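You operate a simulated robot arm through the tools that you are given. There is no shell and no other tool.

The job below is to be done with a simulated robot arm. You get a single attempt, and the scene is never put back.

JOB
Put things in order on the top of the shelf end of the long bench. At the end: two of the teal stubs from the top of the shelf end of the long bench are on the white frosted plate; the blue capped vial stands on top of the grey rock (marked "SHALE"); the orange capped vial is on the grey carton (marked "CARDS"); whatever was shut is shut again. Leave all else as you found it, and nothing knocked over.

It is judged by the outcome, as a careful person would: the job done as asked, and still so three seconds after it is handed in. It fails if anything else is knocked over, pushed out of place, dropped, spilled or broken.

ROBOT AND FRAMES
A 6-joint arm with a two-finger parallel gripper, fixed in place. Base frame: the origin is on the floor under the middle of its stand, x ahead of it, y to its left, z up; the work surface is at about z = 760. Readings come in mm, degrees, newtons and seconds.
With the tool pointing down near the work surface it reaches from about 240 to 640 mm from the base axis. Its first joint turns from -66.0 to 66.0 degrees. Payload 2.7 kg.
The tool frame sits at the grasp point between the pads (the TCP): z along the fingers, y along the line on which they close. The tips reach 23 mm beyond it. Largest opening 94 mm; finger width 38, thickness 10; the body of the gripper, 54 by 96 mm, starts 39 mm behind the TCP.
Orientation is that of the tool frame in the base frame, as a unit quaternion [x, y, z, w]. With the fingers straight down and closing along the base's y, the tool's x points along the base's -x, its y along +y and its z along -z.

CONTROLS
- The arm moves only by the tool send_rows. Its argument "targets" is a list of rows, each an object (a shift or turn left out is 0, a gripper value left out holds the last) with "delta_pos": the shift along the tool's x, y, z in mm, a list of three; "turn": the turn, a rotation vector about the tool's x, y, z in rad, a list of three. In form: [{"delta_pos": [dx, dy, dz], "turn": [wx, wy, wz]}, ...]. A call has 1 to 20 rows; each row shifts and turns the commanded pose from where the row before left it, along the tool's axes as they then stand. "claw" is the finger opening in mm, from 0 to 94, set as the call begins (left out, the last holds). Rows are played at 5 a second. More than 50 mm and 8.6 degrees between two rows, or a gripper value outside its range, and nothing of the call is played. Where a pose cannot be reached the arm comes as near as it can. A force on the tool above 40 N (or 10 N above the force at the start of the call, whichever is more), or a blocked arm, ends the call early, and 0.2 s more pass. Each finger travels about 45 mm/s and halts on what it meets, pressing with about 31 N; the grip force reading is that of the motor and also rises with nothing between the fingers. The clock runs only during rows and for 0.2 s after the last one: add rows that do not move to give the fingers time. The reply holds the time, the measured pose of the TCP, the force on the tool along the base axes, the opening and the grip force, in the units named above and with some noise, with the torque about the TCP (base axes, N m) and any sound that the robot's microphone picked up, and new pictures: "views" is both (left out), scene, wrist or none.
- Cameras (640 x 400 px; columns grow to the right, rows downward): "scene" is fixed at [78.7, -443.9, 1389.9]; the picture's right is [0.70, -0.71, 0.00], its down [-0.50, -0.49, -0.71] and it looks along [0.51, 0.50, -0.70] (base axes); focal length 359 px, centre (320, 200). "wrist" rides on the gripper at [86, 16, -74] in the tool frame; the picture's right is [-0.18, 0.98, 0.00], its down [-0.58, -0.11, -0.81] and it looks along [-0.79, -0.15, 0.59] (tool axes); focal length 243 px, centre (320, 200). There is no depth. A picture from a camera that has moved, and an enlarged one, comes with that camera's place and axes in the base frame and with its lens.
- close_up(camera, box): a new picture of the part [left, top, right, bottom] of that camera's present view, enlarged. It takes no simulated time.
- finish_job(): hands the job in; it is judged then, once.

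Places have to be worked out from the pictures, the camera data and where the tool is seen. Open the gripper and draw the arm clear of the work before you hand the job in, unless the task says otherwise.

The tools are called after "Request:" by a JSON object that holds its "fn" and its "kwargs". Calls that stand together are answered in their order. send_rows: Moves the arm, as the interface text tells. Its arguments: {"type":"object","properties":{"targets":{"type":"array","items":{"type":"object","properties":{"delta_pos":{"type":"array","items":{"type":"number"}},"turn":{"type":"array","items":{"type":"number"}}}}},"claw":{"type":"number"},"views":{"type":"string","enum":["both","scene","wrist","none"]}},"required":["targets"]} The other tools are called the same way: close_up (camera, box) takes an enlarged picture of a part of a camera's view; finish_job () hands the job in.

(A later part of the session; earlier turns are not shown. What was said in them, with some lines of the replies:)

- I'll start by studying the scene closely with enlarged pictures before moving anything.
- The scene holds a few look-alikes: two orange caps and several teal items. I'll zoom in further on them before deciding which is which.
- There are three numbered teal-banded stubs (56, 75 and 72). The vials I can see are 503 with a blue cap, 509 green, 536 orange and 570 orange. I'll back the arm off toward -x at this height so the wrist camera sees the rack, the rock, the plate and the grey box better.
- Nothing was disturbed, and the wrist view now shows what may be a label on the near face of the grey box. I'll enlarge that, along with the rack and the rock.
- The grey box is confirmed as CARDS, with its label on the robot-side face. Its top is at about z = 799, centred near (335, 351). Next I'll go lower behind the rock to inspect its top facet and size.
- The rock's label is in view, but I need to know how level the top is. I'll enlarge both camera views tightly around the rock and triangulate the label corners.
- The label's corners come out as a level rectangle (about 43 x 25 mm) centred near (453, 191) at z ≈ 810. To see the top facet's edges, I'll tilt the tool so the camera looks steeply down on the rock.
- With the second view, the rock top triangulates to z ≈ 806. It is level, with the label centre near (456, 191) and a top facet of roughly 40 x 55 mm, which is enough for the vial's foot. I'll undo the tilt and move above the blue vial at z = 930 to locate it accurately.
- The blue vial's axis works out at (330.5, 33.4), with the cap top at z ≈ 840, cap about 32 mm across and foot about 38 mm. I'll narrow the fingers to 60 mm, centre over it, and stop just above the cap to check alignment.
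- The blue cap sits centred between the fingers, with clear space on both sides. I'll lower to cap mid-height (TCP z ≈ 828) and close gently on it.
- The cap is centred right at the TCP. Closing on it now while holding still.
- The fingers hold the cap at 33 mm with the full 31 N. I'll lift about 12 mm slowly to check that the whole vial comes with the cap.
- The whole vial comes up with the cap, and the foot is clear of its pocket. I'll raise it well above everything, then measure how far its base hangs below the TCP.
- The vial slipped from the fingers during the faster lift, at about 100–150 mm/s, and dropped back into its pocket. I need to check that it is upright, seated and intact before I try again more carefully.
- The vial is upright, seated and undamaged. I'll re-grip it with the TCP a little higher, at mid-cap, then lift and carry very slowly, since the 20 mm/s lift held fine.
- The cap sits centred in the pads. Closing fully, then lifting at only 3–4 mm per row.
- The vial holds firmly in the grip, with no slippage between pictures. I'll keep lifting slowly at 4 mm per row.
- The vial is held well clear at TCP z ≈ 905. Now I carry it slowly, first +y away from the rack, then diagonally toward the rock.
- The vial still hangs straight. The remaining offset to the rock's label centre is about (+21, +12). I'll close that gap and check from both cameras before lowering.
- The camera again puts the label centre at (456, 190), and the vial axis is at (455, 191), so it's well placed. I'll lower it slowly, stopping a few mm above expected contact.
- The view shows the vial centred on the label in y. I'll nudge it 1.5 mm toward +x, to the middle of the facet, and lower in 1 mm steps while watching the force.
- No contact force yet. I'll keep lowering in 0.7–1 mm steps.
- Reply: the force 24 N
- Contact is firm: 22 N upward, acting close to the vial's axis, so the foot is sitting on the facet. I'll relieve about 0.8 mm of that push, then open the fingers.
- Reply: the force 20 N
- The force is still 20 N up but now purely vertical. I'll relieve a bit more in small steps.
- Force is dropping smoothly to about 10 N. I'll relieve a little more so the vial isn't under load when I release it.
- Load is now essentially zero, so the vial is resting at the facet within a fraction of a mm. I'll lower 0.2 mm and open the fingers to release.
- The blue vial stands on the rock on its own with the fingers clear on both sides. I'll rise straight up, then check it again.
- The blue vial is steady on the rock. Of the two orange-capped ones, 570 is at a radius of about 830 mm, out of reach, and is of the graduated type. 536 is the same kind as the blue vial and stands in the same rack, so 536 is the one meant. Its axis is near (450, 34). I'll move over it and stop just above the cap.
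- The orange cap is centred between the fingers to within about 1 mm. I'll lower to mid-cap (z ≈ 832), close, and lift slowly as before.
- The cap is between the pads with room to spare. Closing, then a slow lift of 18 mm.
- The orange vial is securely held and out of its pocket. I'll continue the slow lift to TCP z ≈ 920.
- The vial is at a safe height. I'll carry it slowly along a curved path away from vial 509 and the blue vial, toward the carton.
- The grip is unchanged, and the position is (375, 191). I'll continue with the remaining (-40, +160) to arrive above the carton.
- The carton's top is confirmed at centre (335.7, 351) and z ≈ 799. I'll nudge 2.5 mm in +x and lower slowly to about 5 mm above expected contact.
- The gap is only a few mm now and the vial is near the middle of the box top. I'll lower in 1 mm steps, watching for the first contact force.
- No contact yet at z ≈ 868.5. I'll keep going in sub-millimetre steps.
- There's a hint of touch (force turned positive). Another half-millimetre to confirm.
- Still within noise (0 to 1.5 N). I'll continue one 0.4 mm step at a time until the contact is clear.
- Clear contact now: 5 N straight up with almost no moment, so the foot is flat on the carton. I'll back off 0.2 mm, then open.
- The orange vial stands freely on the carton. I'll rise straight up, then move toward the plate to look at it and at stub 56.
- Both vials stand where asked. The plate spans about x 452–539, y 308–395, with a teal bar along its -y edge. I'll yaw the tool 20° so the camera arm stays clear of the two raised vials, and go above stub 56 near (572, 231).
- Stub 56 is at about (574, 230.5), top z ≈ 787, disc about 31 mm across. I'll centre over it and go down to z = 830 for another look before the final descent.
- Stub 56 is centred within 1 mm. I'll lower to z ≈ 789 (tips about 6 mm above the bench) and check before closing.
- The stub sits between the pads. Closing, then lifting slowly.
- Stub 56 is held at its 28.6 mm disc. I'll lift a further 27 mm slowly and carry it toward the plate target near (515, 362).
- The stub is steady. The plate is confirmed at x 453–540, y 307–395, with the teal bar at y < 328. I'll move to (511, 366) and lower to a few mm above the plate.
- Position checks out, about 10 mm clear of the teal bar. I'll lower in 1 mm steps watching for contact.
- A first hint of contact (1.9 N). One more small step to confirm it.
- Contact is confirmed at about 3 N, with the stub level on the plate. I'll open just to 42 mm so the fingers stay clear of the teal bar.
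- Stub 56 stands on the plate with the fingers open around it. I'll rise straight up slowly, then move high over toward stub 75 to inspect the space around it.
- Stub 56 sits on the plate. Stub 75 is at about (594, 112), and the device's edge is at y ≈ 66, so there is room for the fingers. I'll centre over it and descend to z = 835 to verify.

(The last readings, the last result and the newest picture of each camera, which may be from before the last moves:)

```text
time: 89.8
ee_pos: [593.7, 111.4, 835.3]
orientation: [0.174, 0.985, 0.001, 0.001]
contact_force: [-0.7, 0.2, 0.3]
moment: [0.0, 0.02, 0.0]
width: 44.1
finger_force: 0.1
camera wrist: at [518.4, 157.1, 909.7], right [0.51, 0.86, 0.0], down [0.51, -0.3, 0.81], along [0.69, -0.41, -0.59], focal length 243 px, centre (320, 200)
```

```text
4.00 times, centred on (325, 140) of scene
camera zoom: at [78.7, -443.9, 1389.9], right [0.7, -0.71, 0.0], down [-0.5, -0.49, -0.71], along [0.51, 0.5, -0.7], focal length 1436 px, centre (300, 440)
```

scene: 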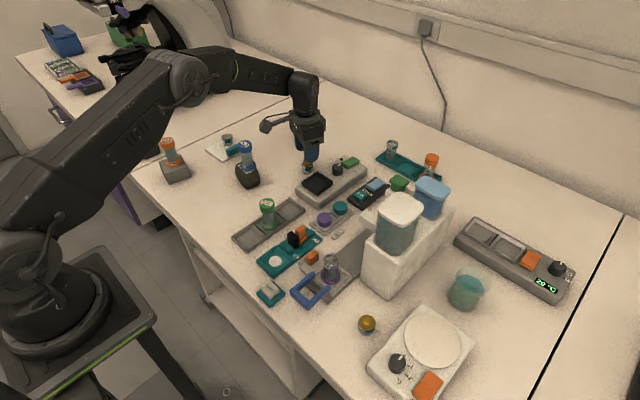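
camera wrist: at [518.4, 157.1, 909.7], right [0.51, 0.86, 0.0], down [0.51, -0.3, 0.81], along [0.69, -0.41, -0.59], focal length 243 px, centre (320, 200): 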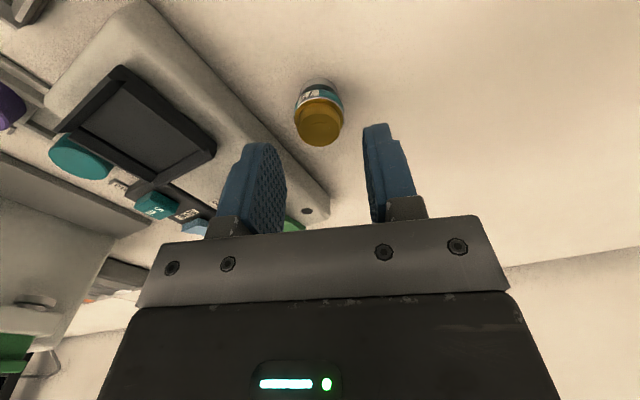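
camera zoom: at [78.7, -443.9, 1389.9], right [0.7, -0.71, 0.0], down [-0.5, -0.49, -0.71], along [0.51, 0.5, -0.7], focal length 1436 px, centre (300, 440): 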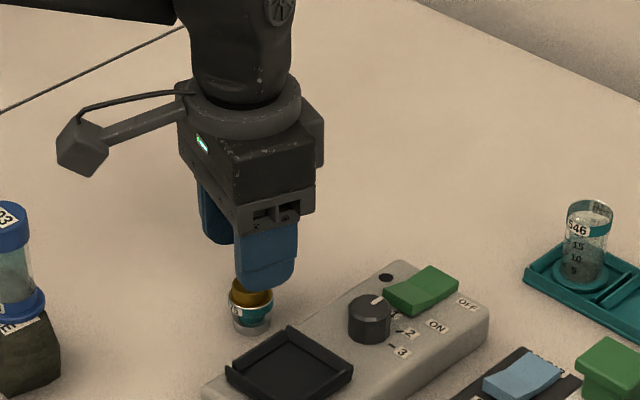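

Stub 75 is centred between the pads and the device edge is well outside the fingers. I'll lower to z ≈ 789 and check.

Request:
{"fn": "send_rows", "kwargs": {"targets": [{"delta_pos": [1, 0, 15]}, {"delta_pos": [0, 0, 15]}, {"delta_pos": [0, 0, 11]}, {"delta_pos": [0, 0, 5]}, {"delta_pos": [0, 0, 0]}], "views": "wrist"}}

Request:
{"fn": "close_up", "kwargs": {"camera": "wrist", "box": [220, 80, 420, 230]}}

Request:
{"fn": "close_up", "kwargs": {"camera": "scene", "box": [230, 100, 350, 200]}}

```text
time: 91.0
ee_pos: [593.7, 112.9, 789.1]
orientation: [0.173, 0.985, 0.0, 0.0]
contact_force: [-0.2, 0.6, 0.0]
moment: [0.05, -0.04, 0.0]
width: 43.7
finger_force: 0.1
camera wrist: at [517.5, 157.9, 863.7], right [0.51, 0.86, 0.0], down [0.51, -0.3, 0.81], along [0.69, -0.41, -0.59], focal length 243 px, centre (320, 200)
```

wrist: 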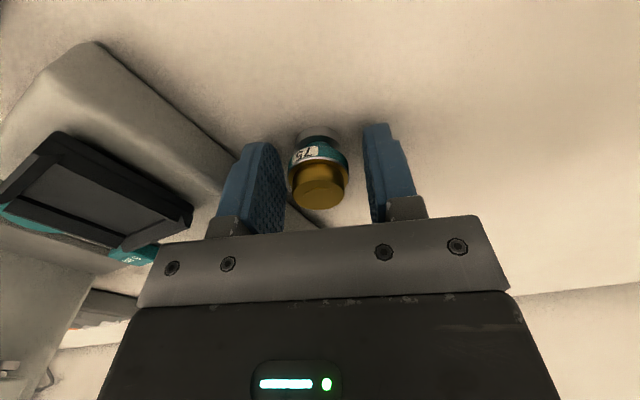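

```text
2.67 times, centred on (320, 155) of wrist
camera zoom: at [517.5, 157.9, 863.7], right [0.51, 0.86, 0.0], down [0.51, -0.3, 0.81], along [0.69, -0.41, -0.59], focal length 647 px, centre (320, 320)
```

zoom: 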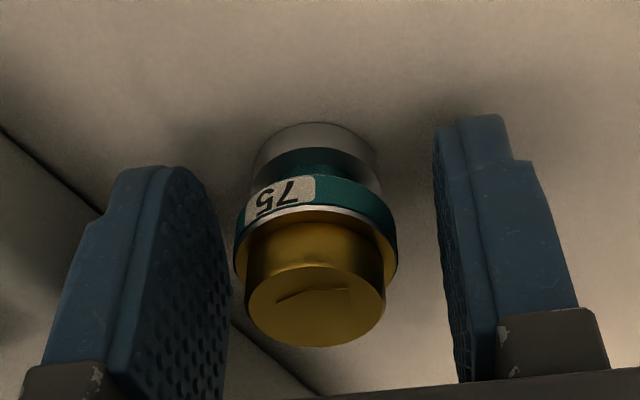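

```text
4.00 times, centred on (290, 150) of scene
camera zoom: at [78.7, -443.9, 1389.9], right [0.7, -0.71, 0.0], down [-0.5, -0.49, -0.71], along [0.51, 0.5, -0.7], focal length 1436 px, centre (440, 400)
```

zoom: 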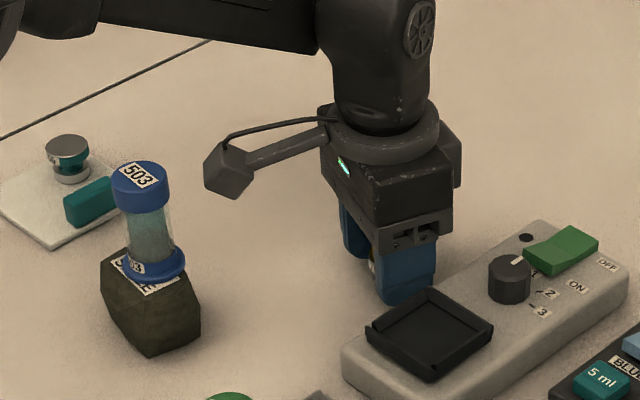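

All clear: the disc is between the pads and the camera is well away from the blue vial. Closing and lifting slowly.

Request:
{"fn": "send_rows", "kwargs": {"targets": [{"delta_pos": [0, 0, 0]}, {"delta_pos": [0, 0, 0]}, {"delta_pos": [0, 0, 0]}, {"delta_pos": [0, 0, 0]}, {"delta_pos": [0, 0, -1]}, {"delta_pos": [0, 0, -2]}, {"delta_pos": [0, 0, -3]}, {"delta_pos": [0, 0, -3]}, {"delta_pos": [0, 0, -3]}, {"delta_pos": [0, 0, -3]}, {"delta_pos": [0, 0, -3]}, {"delta_pos": [0, 0, -2]}, {"delta_pos": [0, 0, 0]}], "claw": 10, "views": "wrist"}}

Request:
{"fn": "close_up", "kwargs": {"camera": "wrist", "box": [240, 80, 400, 220]}}

```text
time: 93.8
ee_pos: [592.4, 112.5, 809.6]
orientation: [0.174, 0.985, 0.0, 0.0]
contact_force: [-1.0, 1.0, 0.0]
moment: [-0.01, 0.0, 0.03]
width: 28.6
finger_force: 31.0
camera wrist: at [517.3, 157.8, 883.5], right [0.51, 0.86, 0.0], down [0.51, -0.3, 0.81], along [0.69, -0.41, -0.59], focal length 243 px, centre (320, 200)
```

wrist: 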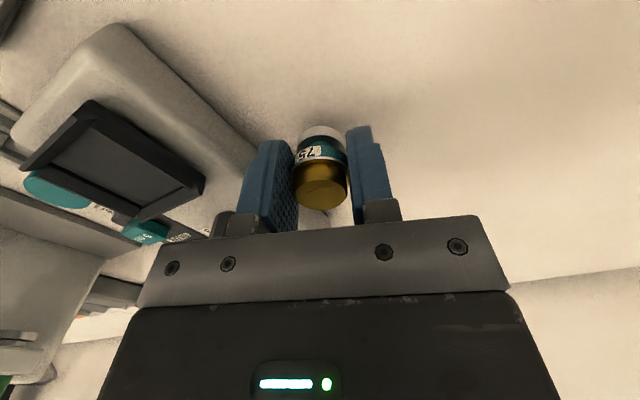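

```text
2.86 times, centred on (320, 150) of wrist
camera zoom: at [517.3, 157.8, 883.5], right [0.51, 0.86, 0.0], down [0.51, -0.3, 0.81], along [0.69, -0.41, -0.59], focal length 693 px, centre (320, 343)
```

zoom: 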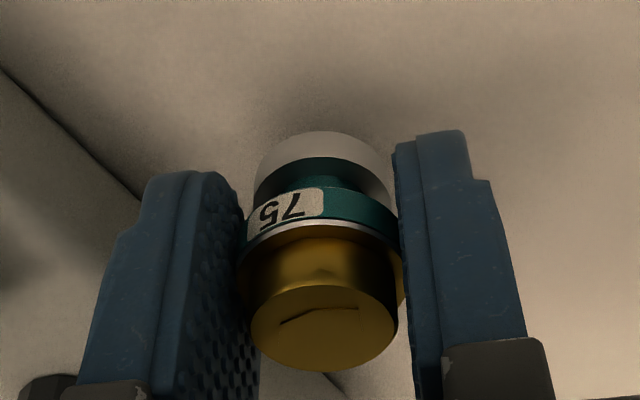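

Stub 75 is firmly held at 28.6 mm. I'll lift slowly to z ≈ 880 so the stub and camera arm pass above the blue vial's height.

Request:
{"fn": "send_rows", "kwargs": {"targets": [{"delta_pos": [0, 0, -3]}, {"delta_pos": [0, 0, -4]}, {"delta_pos": [0, 0, -5]}, {"delta_pos": [0, 0, -5]}, {"delta_pos": [0, 0, -5]}, {"delta_pos": [0, 0, -5]}, {"delta_pos": [0, 0, -5]}, {"delta_pos": [0, 0, -5]}, {"delta_pos": [0, 0, -5]}, {"delta_pos": [0, 0, -5]}, {"delta_pos": [0, 0, -5]}, {"delta_pos": [0, 0, -5]}, {"delta_pos": [0, 0, -5]}, {"delta_pos": [0, 0, -5]}, {"delta_pos": [0, 0, -3]}, {"delta_pos": [0, 0, -1]}, {"delta_pos": [0, 0, 0]}], "views": "wrist"}}

```text
time: 97.4
ee_pos: [593.0, 112.8, 880.1]
orientation: [0.174, 0.985, 0.0, 0.0]
contact_force: [0.0, 0.1, -0.2]
moment: [-0.01, -0.03, 0.0]
width: 28.0
finger_force: 30.8
camera wrist: at [517.9, 157.7, 955.0], right [0.51, 0.86, 0.0], down [0.51, -0.3, 0.81], along [0.69, -0.41, -0.59], focal length 243 px, centre (320, 200)
```

wrist: 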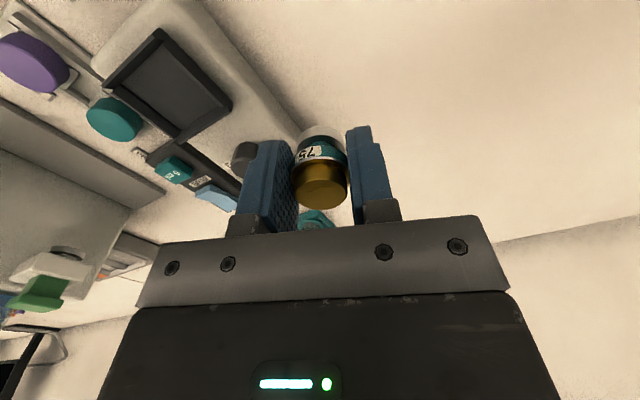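

Holding well at z = 880. I'll carry it slowly on a path that keeps to larger x past the blue vial, then toward the plate.

Request:
{"fn": "send_rows", "kwargs": {"targets": [{"delta_pos": [2, 3, 0]}, {"delta_pos": [4, 6, 0]}, {"delta_pos": [6, 9, 0]}, {"delta_pos": [6, 9, 0]}, {"delta_pos": [6, 9, 0]}, {"delta_pos": [6, 9, 0]}, {"delta_pos": [6, 9, 0]}, {"delta_pos": [6, 9, 0]}, {"delta_pos": [6, 9, 0]}, {"delta_pos": [6, 9, 0]}, {"delta_pos": [6, 9, 0]}, {"delta_pos": [7, 8, 0]}, {"delta_pos": [8, 7, 0]}, {"delta_pos": [9, 6, 0]}, {"delta_pos": [9, 6, 0]}, {"delta_pos": [9, 6, 0]}, {"delta_pos": [9, 6, 0]}, {"delta_pos": [6, 4, 0]}, {"delta_pos": [3, 2, 0]}, {"delta_pos": [0, 0, 0]}], "views": "both"}}

```text
time: 101.6
ee_pos: [526.3, 281.1, 880.6]
orientation: [0.173, 0.985, 0.0, -0.001]
contact_force: [-0.1, 0.5, -0.2]
moment: [-0.03, 0.04, -0.01]
width: 28.6
finger_force: 30.7
camera wrist: at [450.4, 325.9, 954.6], right [0.51, 0.86, 0.0], down [0.51, -0.3, 0.81], along [0.69, -0.41, -0.59], focal length 243 px, centre (320, 200)
```

scene: 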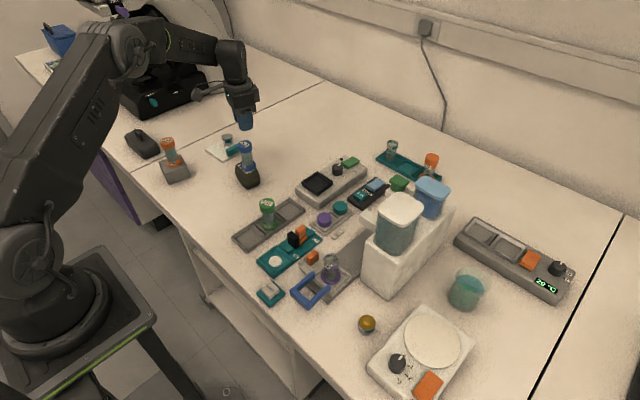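
wrist: 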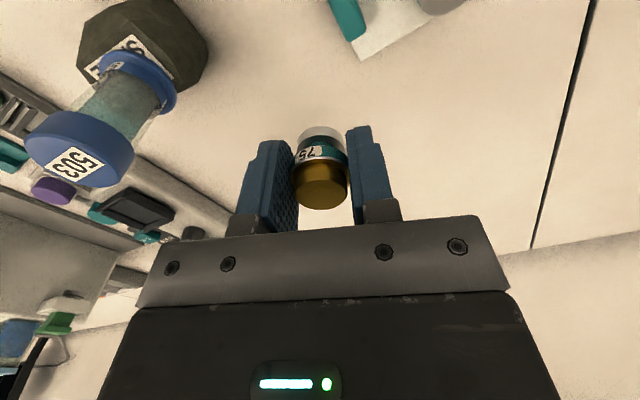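

Now at (526, 281) with the stub steady. I'll continue to the second spot on the plate, (469, 369), still at z = 880.

Request:
{"fn": "send_rows", "kwargs": {"targets": [{"delta_pos": [2, 1.5, 0]}, {"delta_pos": [5, 4, 0]}, {"delta_pos": [8, 6, 0]}, {"delta_pos": [8, 6, 0]}, {"delta_pos": [8, 6, 0]}, {"delta_pos": [8, 6, 0]}, {"delta_pos": [8, 6, 0]}, {"delta_pos": [8, 6, 0]}, {"delta_pos": [8, 6, 0]}, {"delta_pos": [8, 6, 0]}, {"delta_pos": [7, 5, 0]}, {"delta_pos": [4, 3, 0]}, {"delta_pos": [1.9, 1.5, 0]}, {"delta_pos": [0, 0, 0]}], "views": "both"}}

Request:
{"fn": "close_up", "kwargs": {"camera": "wrist", "box": [200, 0, 440, 200]}}

Request:
{"fn": "close_up", "kwargs": {"camera": "scene", "box": [130, 80, 290, 190]}}

```text
time: 104.6
ee_pos: [469.5, 368.9, 879.7]
orientation: [0.174, 0.985, 0.0, 0.0]
contact_force: [-0.1, 0.5, 0.1]
moment: [0.01, -0.01, 0.02]
width: 28.5
finger_force: 31.3
camera wrist: at [393.4, 413.3, 954.6], right [0.51, 0.86, 0.0], down [0.51, -0.3, 0.81], along [0.69, -0.41, -0.59], focal length 243 px, centre (320, 200)
```

scene: 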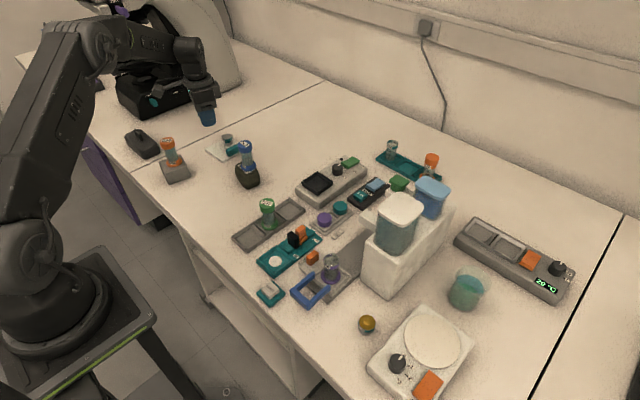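
wrist: 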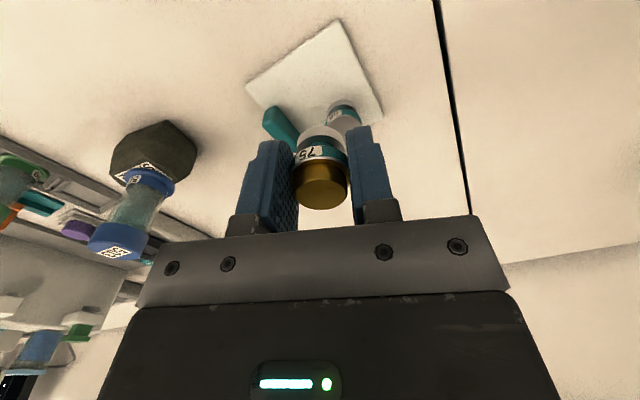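

```text
2.00 times, centred on (320, 100) of wrist
camera zoom: at [393.4, 413.3, 954.6], right [0.51, 0.86, 0.0], down [0.51, -0.3, 0.81], along [0.69, -0.41, -0.59], focal length 485 px, centre (320, 400)
```

zoom: 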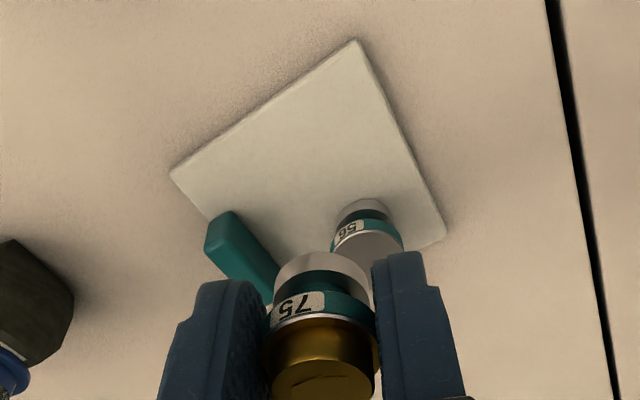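

```text
3.64 times, centred on (210, 135) of scene
camera zoom: at [78.7, -443.9, 1389.9], right [0.7, -0.71, 0.0], down [-0.5, -0.49, -0.71], along [0.51, 0.5, -0.7], focal length 1305 px, centre (720, 436)
```

zoom: 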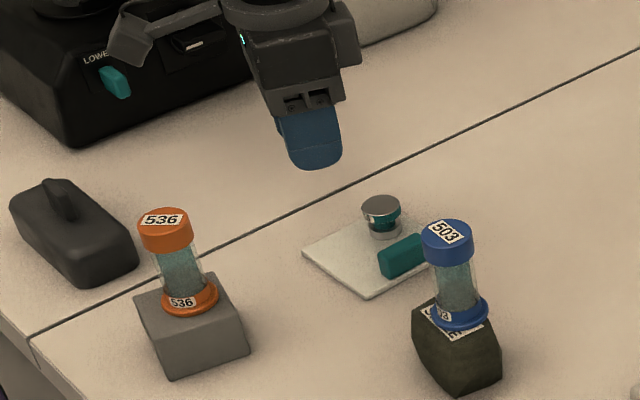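

Plate corners and stub 56 all agree with my estimates, and the drop spot (469, 369) leaves about 7 mm between the fingers and stub 56. I'll lower slowly to z ≈ 815 first and check that clearance.

Request:
{"fn": "send_rows", "kwargs": {"targets": [{"delta_pos": [0, 0, 2]}, {"delta_pos": [0, 0, 5]}, {"delta_pos": [0, 0, 5]}, {"delta_pos": [0, 0, 5]}, {"delta_pos": [0, 0, 5]}, {"delta_pos": [0, 0, 5]}, {"delta_pos": [0, 0, 5]}, {"delta_pos": [0, 0, 5]}, {"delta_pos": [0, 0, 5]}, {"delta_pos": [0, 0, 5]}, {"delta_pos": [0, 0, 5]}, {"delta_pos": [0, 0, 5]}, {"delta_pos": [0, 0, 4]}, {"delta_pos": [0, 0, 3]}, {"delta_pos": [0, 0, 1]}, {"delta_pos": [0, 0, 0]}], "views": "both"}}

Request:
{"fn": "close_up", "kwargs": {"camera": "wrist", "box": [200, 0, 440, 200]}}

Request:
{"fn": "close_up", "kwargs": {"camera": "scene", "box": [170, 90, 270, 180]}}

```text
time: 108.0
ee_pos: [469.4, 368.3, 815.7]
orientation: [0.174, 0.985, 0.001, 0.0]
contact_force: [0.2, 0.8, -0.3]
moment: [0.02, -0.03, 0.03]
width: 28.7
finger_force: 31.1
camera wrist: at [393.3, 413.2, 889.2], right [0.51, 0.86, 0.0], down [0.51, -0.3, 0.81], along [0.69, -0.41, -0.59], focal length 243 px, centre (320, 200)
```

scene: 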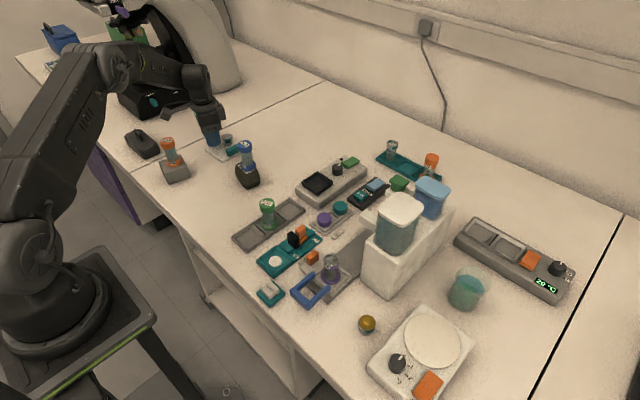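
wrist: 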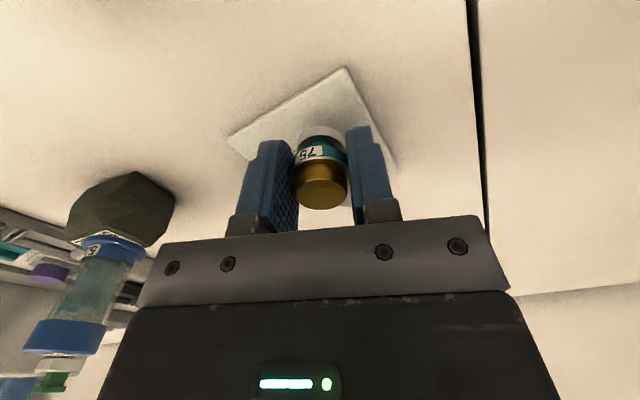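

```text
2.00 times, centred on (320, 100) of wrist
camera zoom: at [393.3, 413.2, 889.2], right [0.51, 0.86, 0.0], down [0.51, -0.3, 0.81], along [0.69, -0.41, -0.59], focal length 485 px, centre (320, 400)
```

zoom: 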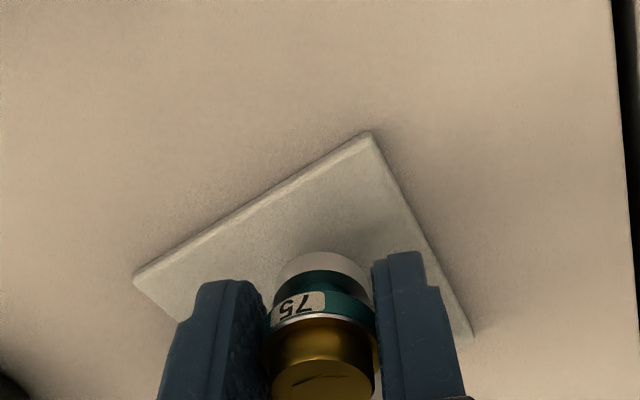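

```text
4.44 times, centred on (220, 135) of scene
camera zoom: at [78.7, -443.9, 1389.9], right [0.7, -0.71, 0.0], down [-0.5, -0.49, -0.71], along [0.51, 0.5, -0.7], focal length 1595 px, centre (764, 489)
```

zoom: 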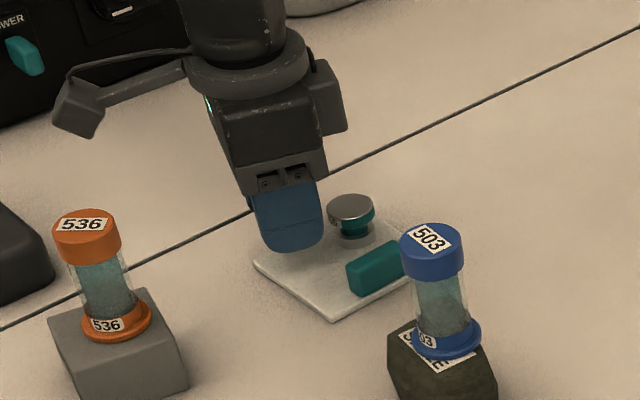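

Calculated clearance between the finger corner and stub 56 is about 6 mm. I'll nudge 1.5 mm away from it and lower to just above the plate.

Request:
{"fn": "send_rows", "kwargs": {"targets": [{"delta_pos": [1.5, 0, 0]}, {"delta_pos": [0, 0, 3]}, {"delta_pos": [0, 0, 4]}, {"delta_pos": [0, 0, 4]}, {"delta_pos": [0, 0, 3]}, {"delta_pos": [0, 0, 2]}, {"delta_pos": [0, 0, 1]}, {"delta_pos": [0, 0, 0]}], "views": "wrist"}}

Request:
{"fn": "close_up", "kwargs": {"camera": "scene", "box": [180, 110, 270, 180]}}

Request:
{"fn": "close_up", "kwargs": {"camera": "wrist", "box": [230, 60, 410, 210]}}

```text
time: 109.8
ee_pos: [467.2, 368.0, 798.1]
orientation: [0.174, 0.985, 0.0, 0.0]
contact_force: [0.1, 0.7, -0.9]
moment: [-0.03, 0.02, -0.02]
width: 28.5
finger_force: 30.8
camera wrist: at [391.8, 413.9, 872.7], right [0.51, 0.86, 0.0], down [0.51, -0.3, 0.81], along [0.69, -0.41, -0.59], focal length 243 px, centre (320, 200)
```

wrist: 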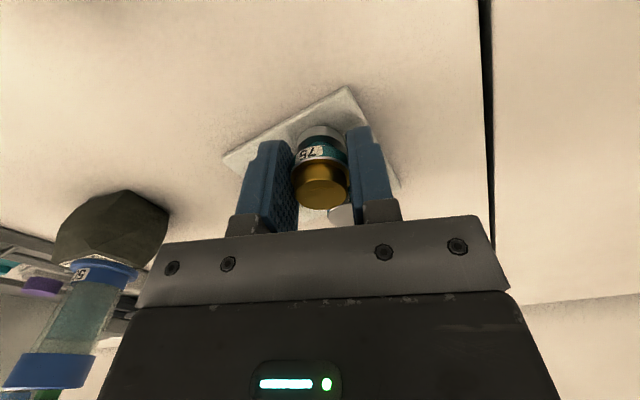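

```text
5.71 times, centred on (225, 145) of scene
camera zoom: at [78.7, -443.9, 1389.9], right [0.7, -0.71, 0.0], down [-0.5, -0.49, -0.71], along [0.51, 0.5, -0.7], focal length 2051 px, centre (863, 514)
```

zoom: 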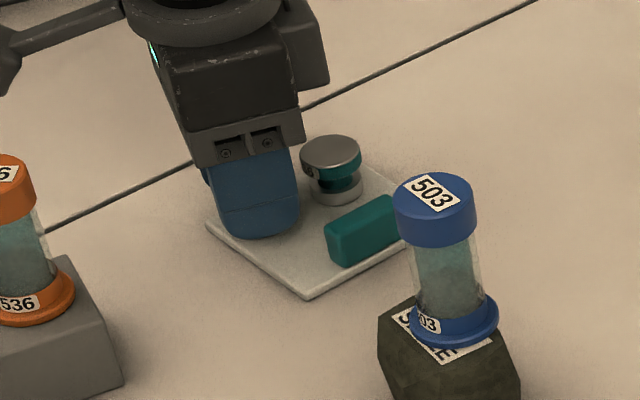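

```text
2.67 times, centred on (320, 135) of wrist
camera zoom: at [391.8, 413.9, 872.7], right [0.51, 0.86, 0.0], down [0.51, -0.3, 0.81], along [0.69, -0.41, -0.59], focal length 647 px, centre (320, 373)
```

zoom: 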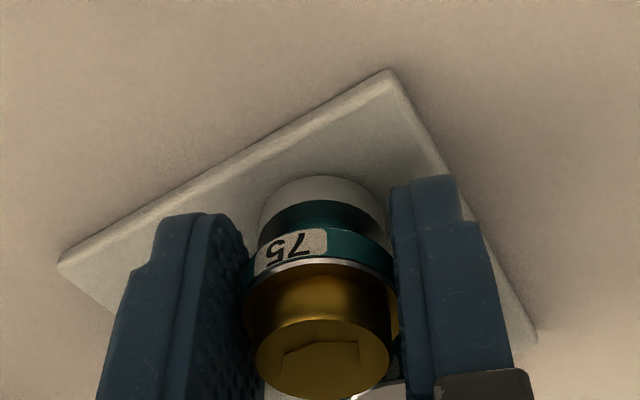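

The stub's base is well inside the plate edge and everything is clear. Final lowering in small steps to contact.

Request:
{"fn": "send_rows", "kwargs": {"targets": [{"delta_pos": [0, 0, 1]}, {"delta_pos": [0, 0, 1]}, {"delta_pos": [0, 0, 0]}], "views": "none"}}

Request:
{"fn": "send_rows", "kwargs": {"targets": [{"delta_pos": [0, 0, 0.7]}, {"delta_pos": [0, 0, 0]}], "views": "none"}}

Request:
{"fn": "send_rows", "kwargs": {"targets": [{"delta_pos": [0, 0, 0.6]}, {"delta_pos": [0, 0, 0]}], "views": "none"}}

Request:
{"fn": "send_rows", "kwargs": {"targets": [{"delta_pos": [0, 0, 0.5]}, {"delta_pos": [0, 0, 0]}], "views": "none"}}

```text
time: 110.6
ee_pos: [468.3, 369.4, 797.0]
orientation: [0.173, 0.985, 0.0, 0.0]
contact_force: [1.1, -0.4, 0.0]
moment: [0.0, -0.03, 0.03]
width: 28.8
finger_force: 30.7
```

```text
time: 111.2
ee_pos: [468.3, 369.4, 796.6]
orientation: [0.173, 0.985, 0.0, 0.001]
contact_force: [0.5, 0.6, -0.2]
moment: [0.04, -0.03, 0.01]
width: 28.5
finger_force: 30.9
```

```text
time: 111.8
ee_pos: [468.2, 369.2, 795.0]
orientation: [0.174, 0.985, 0.0, 0.0]
contact_force: [0.0, -1.2, 4.3]
moment: [-0.04, 0.02, 0.0]
width: 28.7
finger_force: 31.4
```

```text
time: 112.4
ee_pos: [468.0, 368.1, 794.7]
orientation: [0.173, 0.985, 0.001, 0.001]
contact_force: [-1.1, -2.2, 8.9]
moment: [-0.07, -0.01, 0.01]
width: 28.7
finger_force: 31.0
```

Contact reached (about 9 N). I'll back off 0.5 mm, then open gently to 40 mm.

Request:
{"fn": "send_rows", "kwargs": {"targets": [{"delta_pos": [0, 0, -0.5]}, {"delta_pos": [0, 0, -0.2]}, {"delta_pos": [0, 0, 0]}], "views": "none"}}

Request:
{"fn": "send_rows", "kwargs": {"targets": [{"delta_pos": [0, 0, 0]}, {"delta_pos": [0, 0, 0]}, {"delta_pos": [0, 0, 0]}], "claw": 40, "views": "wrist"}}

Request:
{"fn": "close_up", "kwargs": {"camera": "wrist", "box": [230, 60, 410, 220]}}

Request:
{"fn": "close_up", "kwargs": {"camera": "scene", "box": [180, 110, 270, 180]}}

```text
time: 113.2
ee_pos: [467.9, 368.3, 795.5]
orientation: [0.173, 0.985, 0.001, 0.001]
contact_force: [1.9, 0.1, 4.9]
moment: [0.05, -0.09, 0.05]
width: 28.8
finger_force: 31.1
```

```text
time: 114.0
ee_pos: [466.4, 369.0, 795.8]
orientation: [0.174, 0.985, -0.001, 0.0]
contact_force: [0.7, -0.7, -0.4]
moment: [0.03, 0.01, -0.01]
width: 40.0
finger_force: 0.1
camera wrist: at [391.7, 413.9, 869.5], right [0.51, 0.86, 0.0], down [0.51, -0.3, 0.81], along [0.69, -0.41, -0.59], focal length 243 px, centre (320, 200)
```

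wrist: 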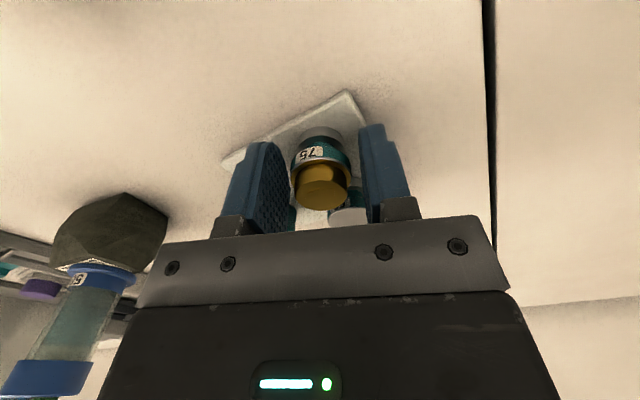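

```text
2.50 times, centred on (320, 140) of wrist
camera zoom: at [391.7, 413.9, 869.5], right [0.51, 0.86, 0.0], down [0.51, -0.3, 0.81], along [0.69, -0.41, -0.59], focal length 606 px, centre (320, 350)
```

zoom: 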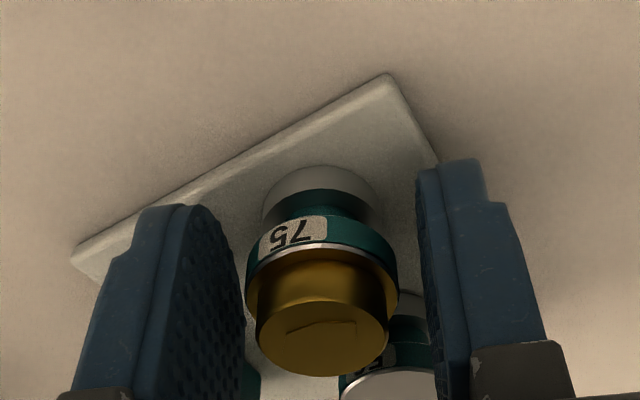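

```text
5.71 times, centred on (225, 145) of scene
camera zoom: at [78.7, -443.9, 1389.9], right [0.7, -0.71, 0.0], down [-0.5, -0.49, -0.71], along [0.51, 0.5, -0.7], focal length 2051 px, centre (863, 514)
```

zoom: 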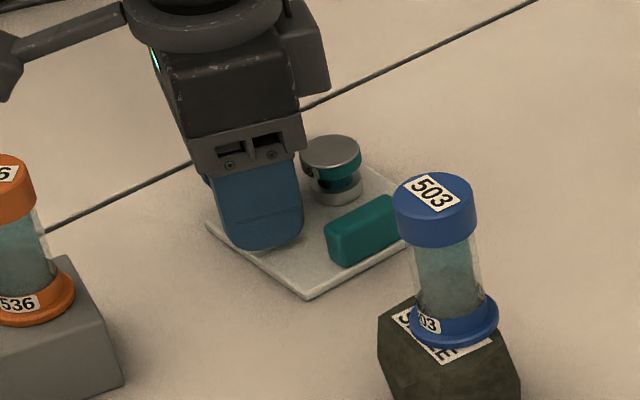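

Stub 75 is released and stands upright on the plate beside stub 56. I'll rise straight up, slowly at first, then retreat high and clear of the work.

Request:
{"fn": "send_rows", "kwargs": {"targets": [{"delta_pos": [0, 0, -4]}, {"delta_pos": [0, 0, -6]}, {"delta_pos": [0, 0, -10]}, {"delta_pos": [0, 0, -20]}, {"delta_pos": [0, 0, -30]}, {"delta_pos": [0, 0, -40]}, {"delta_pos": [0, 0, -45]}, {"delta_pos": [0, 0, -45]}, {"delta_pos": [0, 0, -45]}, {"delta_pos": [0, 0, 0]}], "views": "both"}}

Request:
{"fn": "close_up", "kwargs": {"camera": "scene", "box": [120, 110, 280, 210]}}

Request:
{"fn": "close_up", "kwargs": {"camera": "wrist", "box": [220, 0, 420, 160]}}

```text
time: 116.2
ee_pos: [467.5, 369.1, 1041.0]
orientation: [0.173, 0.985, 0.0, 0.001]
contact_force: [0.2, 0.3, 0.1]
moment: [0.0, 0.01, -0.04]
width: 40.0
finger_force: 0.1
camera wrist: at [392.0, 413.8, 1115.1], right [0.51, 0.86, 0.0], down [0.51, -0.3, 0.81], along [0.69, -0.41, -0.59], focal length 243 px, centre (320, 200)
```

scene: 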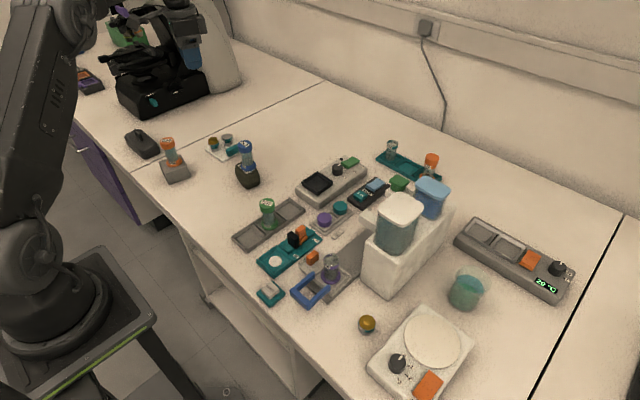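
wrist: 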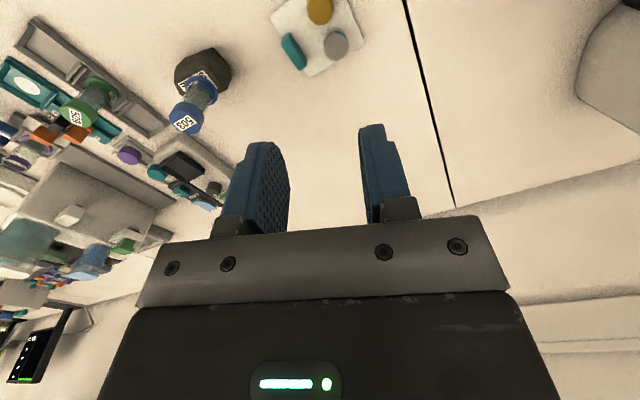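

```text
4.00 times, centred on (200, 160) of scene
camera zoom: at [78.7, -443.9, 1389.9], right [0.7, -0.71, 0.0], down [-0.5, -0.49, -0.71], along [0.51, 0.5, -0.7], focal length 1436 px, centre (800, 360)
```

zoom: 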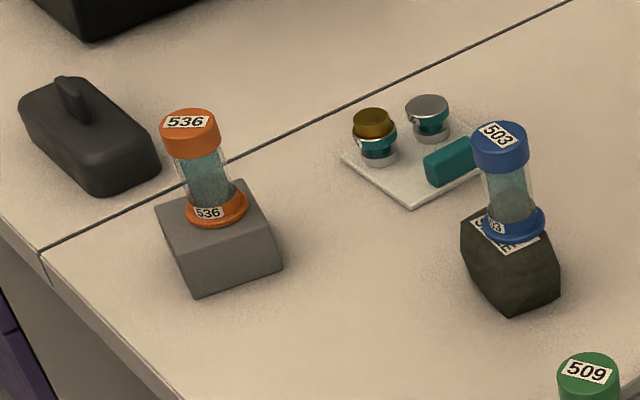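

```text
2.50 times, centred on (320, 80) of wrist
camera zoom: at [392.0, 413.8, 1115.1], right [0.51, 0.86, 0.0], down [0.51, -0.3, 0.81], along [0.69, -0.41, -0.59], focal length 606 px, centre (320, 500)
```

zoom: 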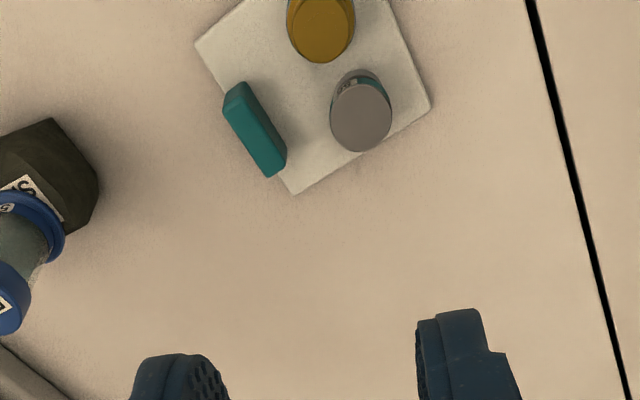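

All four pieces are in place: 536 on CARDS, 503 on SHALE, and stubs 56 and 75 on the plate. I'll open the gripper, turn the wrist back and draw the arm to a clear pose, then give everything a final check.

Request:
{"fn": "send_rows", "kwargs": {"targets": [{"turn": [0, 0, -0.1163]}, {"turn": [0, 0, -0.1163]}, {"turn": [0, 0, -0.1164]}, {"delta_pos": [10, -40, -5]}, {"delta_pos": [15, -45, -5]}, {"delta_pos": [15, -45, -5]}, {"delta_pos": [20, -40, 0]}, {"delta_pos": [20, -40, 0]}, {"delta_pos": [20, -30, 0]}, {"delta_pos": [20, -20, 0]}, {"delta_pos": [0, 0, 0]}, {"delta_pos": [0, 0, 0]}], "claw": 94, "views": "both"}}

Request:
{"fn": "close_up", "kwargs": {"camera": "scene", "box": [220, 130, 280, 190]}}

Request:
{"fn": "close_up", "kwargs": {"camera": "scene", "box": [120, 110, 250, 200]}}

Request:
{"fn": "close_up", "kwargs": {"camera": "scene", "box": [220, 130, 400, 310]}}

```text
time: 118.8
ee_pos: [348.4, 106.6, 1053.8]
orientation: [-0.001, 1.0, 0.0, 0.001]
contact_force: [0.0, 0.5, 0.5]
moment: [0.02, 0.0, 0.01]
width: 94.0
finger_force: 0.1
camera wrist: at [261.4, 124.0, 1128.6], right [0.18, 0.98, 0.0], down [0.58, -0.11, 0.81], along [0.79, -0.15, -0.59], focal length 243 px, centre (320, 200)
```

scene: 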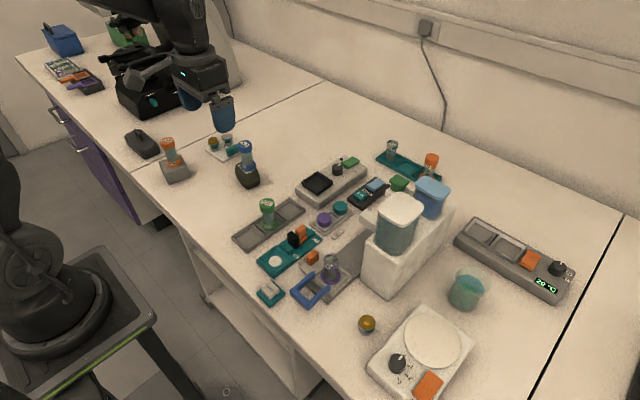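
wrist: 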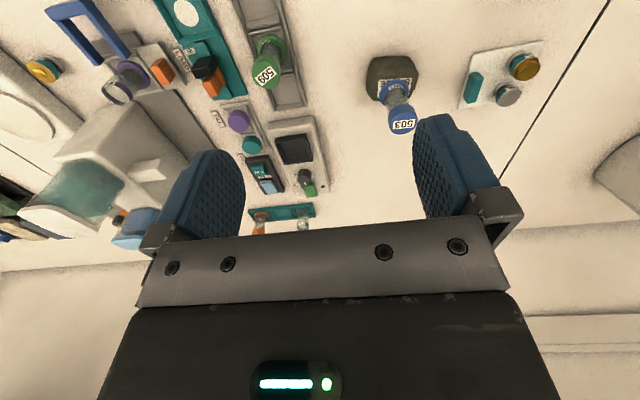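

```text
6.67 times, centred on (250, 160) of scene
camera zoom: at [78.7, -443.9, 1389.9], right [0.7, -0.71, 0.0], down [-0.5, -0.49, -0.71], along [0.51, 0.5, -0.7], focal length 2393 px, centre (787, 467)
```

zoom: 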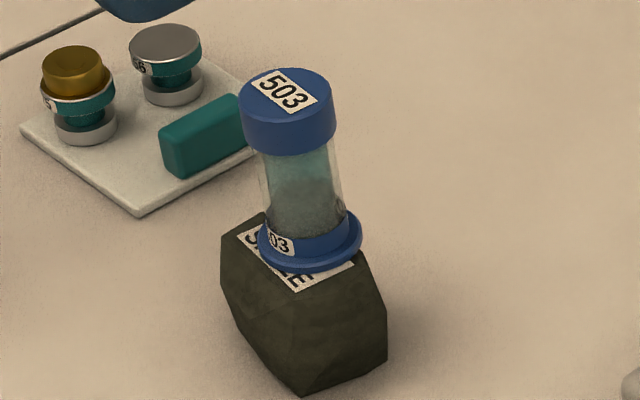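

```text
4.44 times, centred on (185, 155) of scene
camera zoom: at [78.7, -443.9, 1389.9], right [0.7, -0.71, 0.0], down [-0.5, -0.49, -0.71], along [0.51, 0.5, -0.7], focal length 1595 px, centre (920, 400)
```

zoom: 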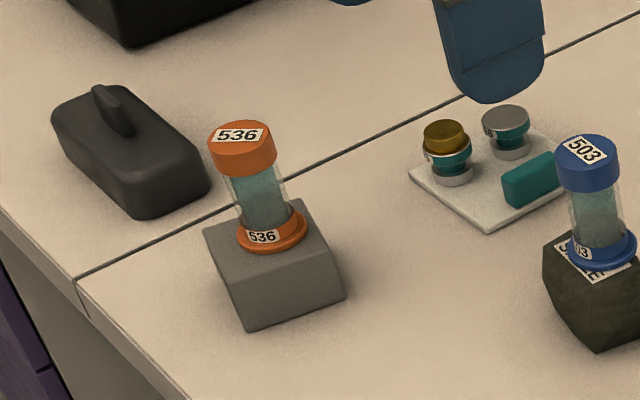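

```text
2.22 times, centred on (310, 220) of scene
camera zoom: at [78.7, -443.9, 1389.9], right [0.7, -0.71, 0.0], down [-0.5, -0.49, -0.71], along [0.51, 0.5, -0.7], focal length 798 px, centre (342, 156)
```

zoom: 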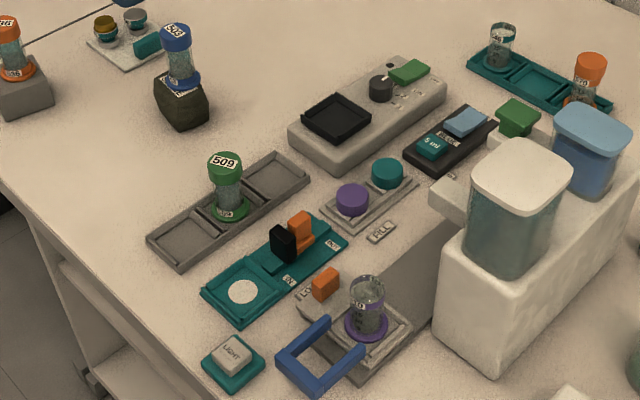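

Final check: both vials stand upright on the rock and the carton, both stubs are on the plate, all caps are still on, and nothing else has moved. The gripper is open and high above the work, so I'm handing the job in.

Request:
{"fn": "finish_job", "kwargs": {}}

```text
The job is handed in.
```

I finished the job and handed it in. At the last check everything was upright and in place:

- **Stubs:** 56 and 75 stand on the white frosted plate, clear of the teal bar that was already there. Stub 72 stays where it was.
- **Blue capped vial:** 503 stands on the level top of the SHALE rock.
- **Orange capped vial:** 536 stands in the middle of the CARDS carton.
- **Shut things:** I opened nothing, and the vials I moved still have their caps on.

**Slip:** on my first try at lifting the blue vial, it slipped out of the fingers and dropped back into its rack pocket. It landed upright and looked undamaged, so I lifted it again slowly and it held.

**Which orange vial:** two vials on the bench have orange caps, 536 and 570. I took 536 to be the one you meant, because it is the same kind as the blue vial and stood in the same rack. 570 is a graduated type and too far away for the arm to reach.
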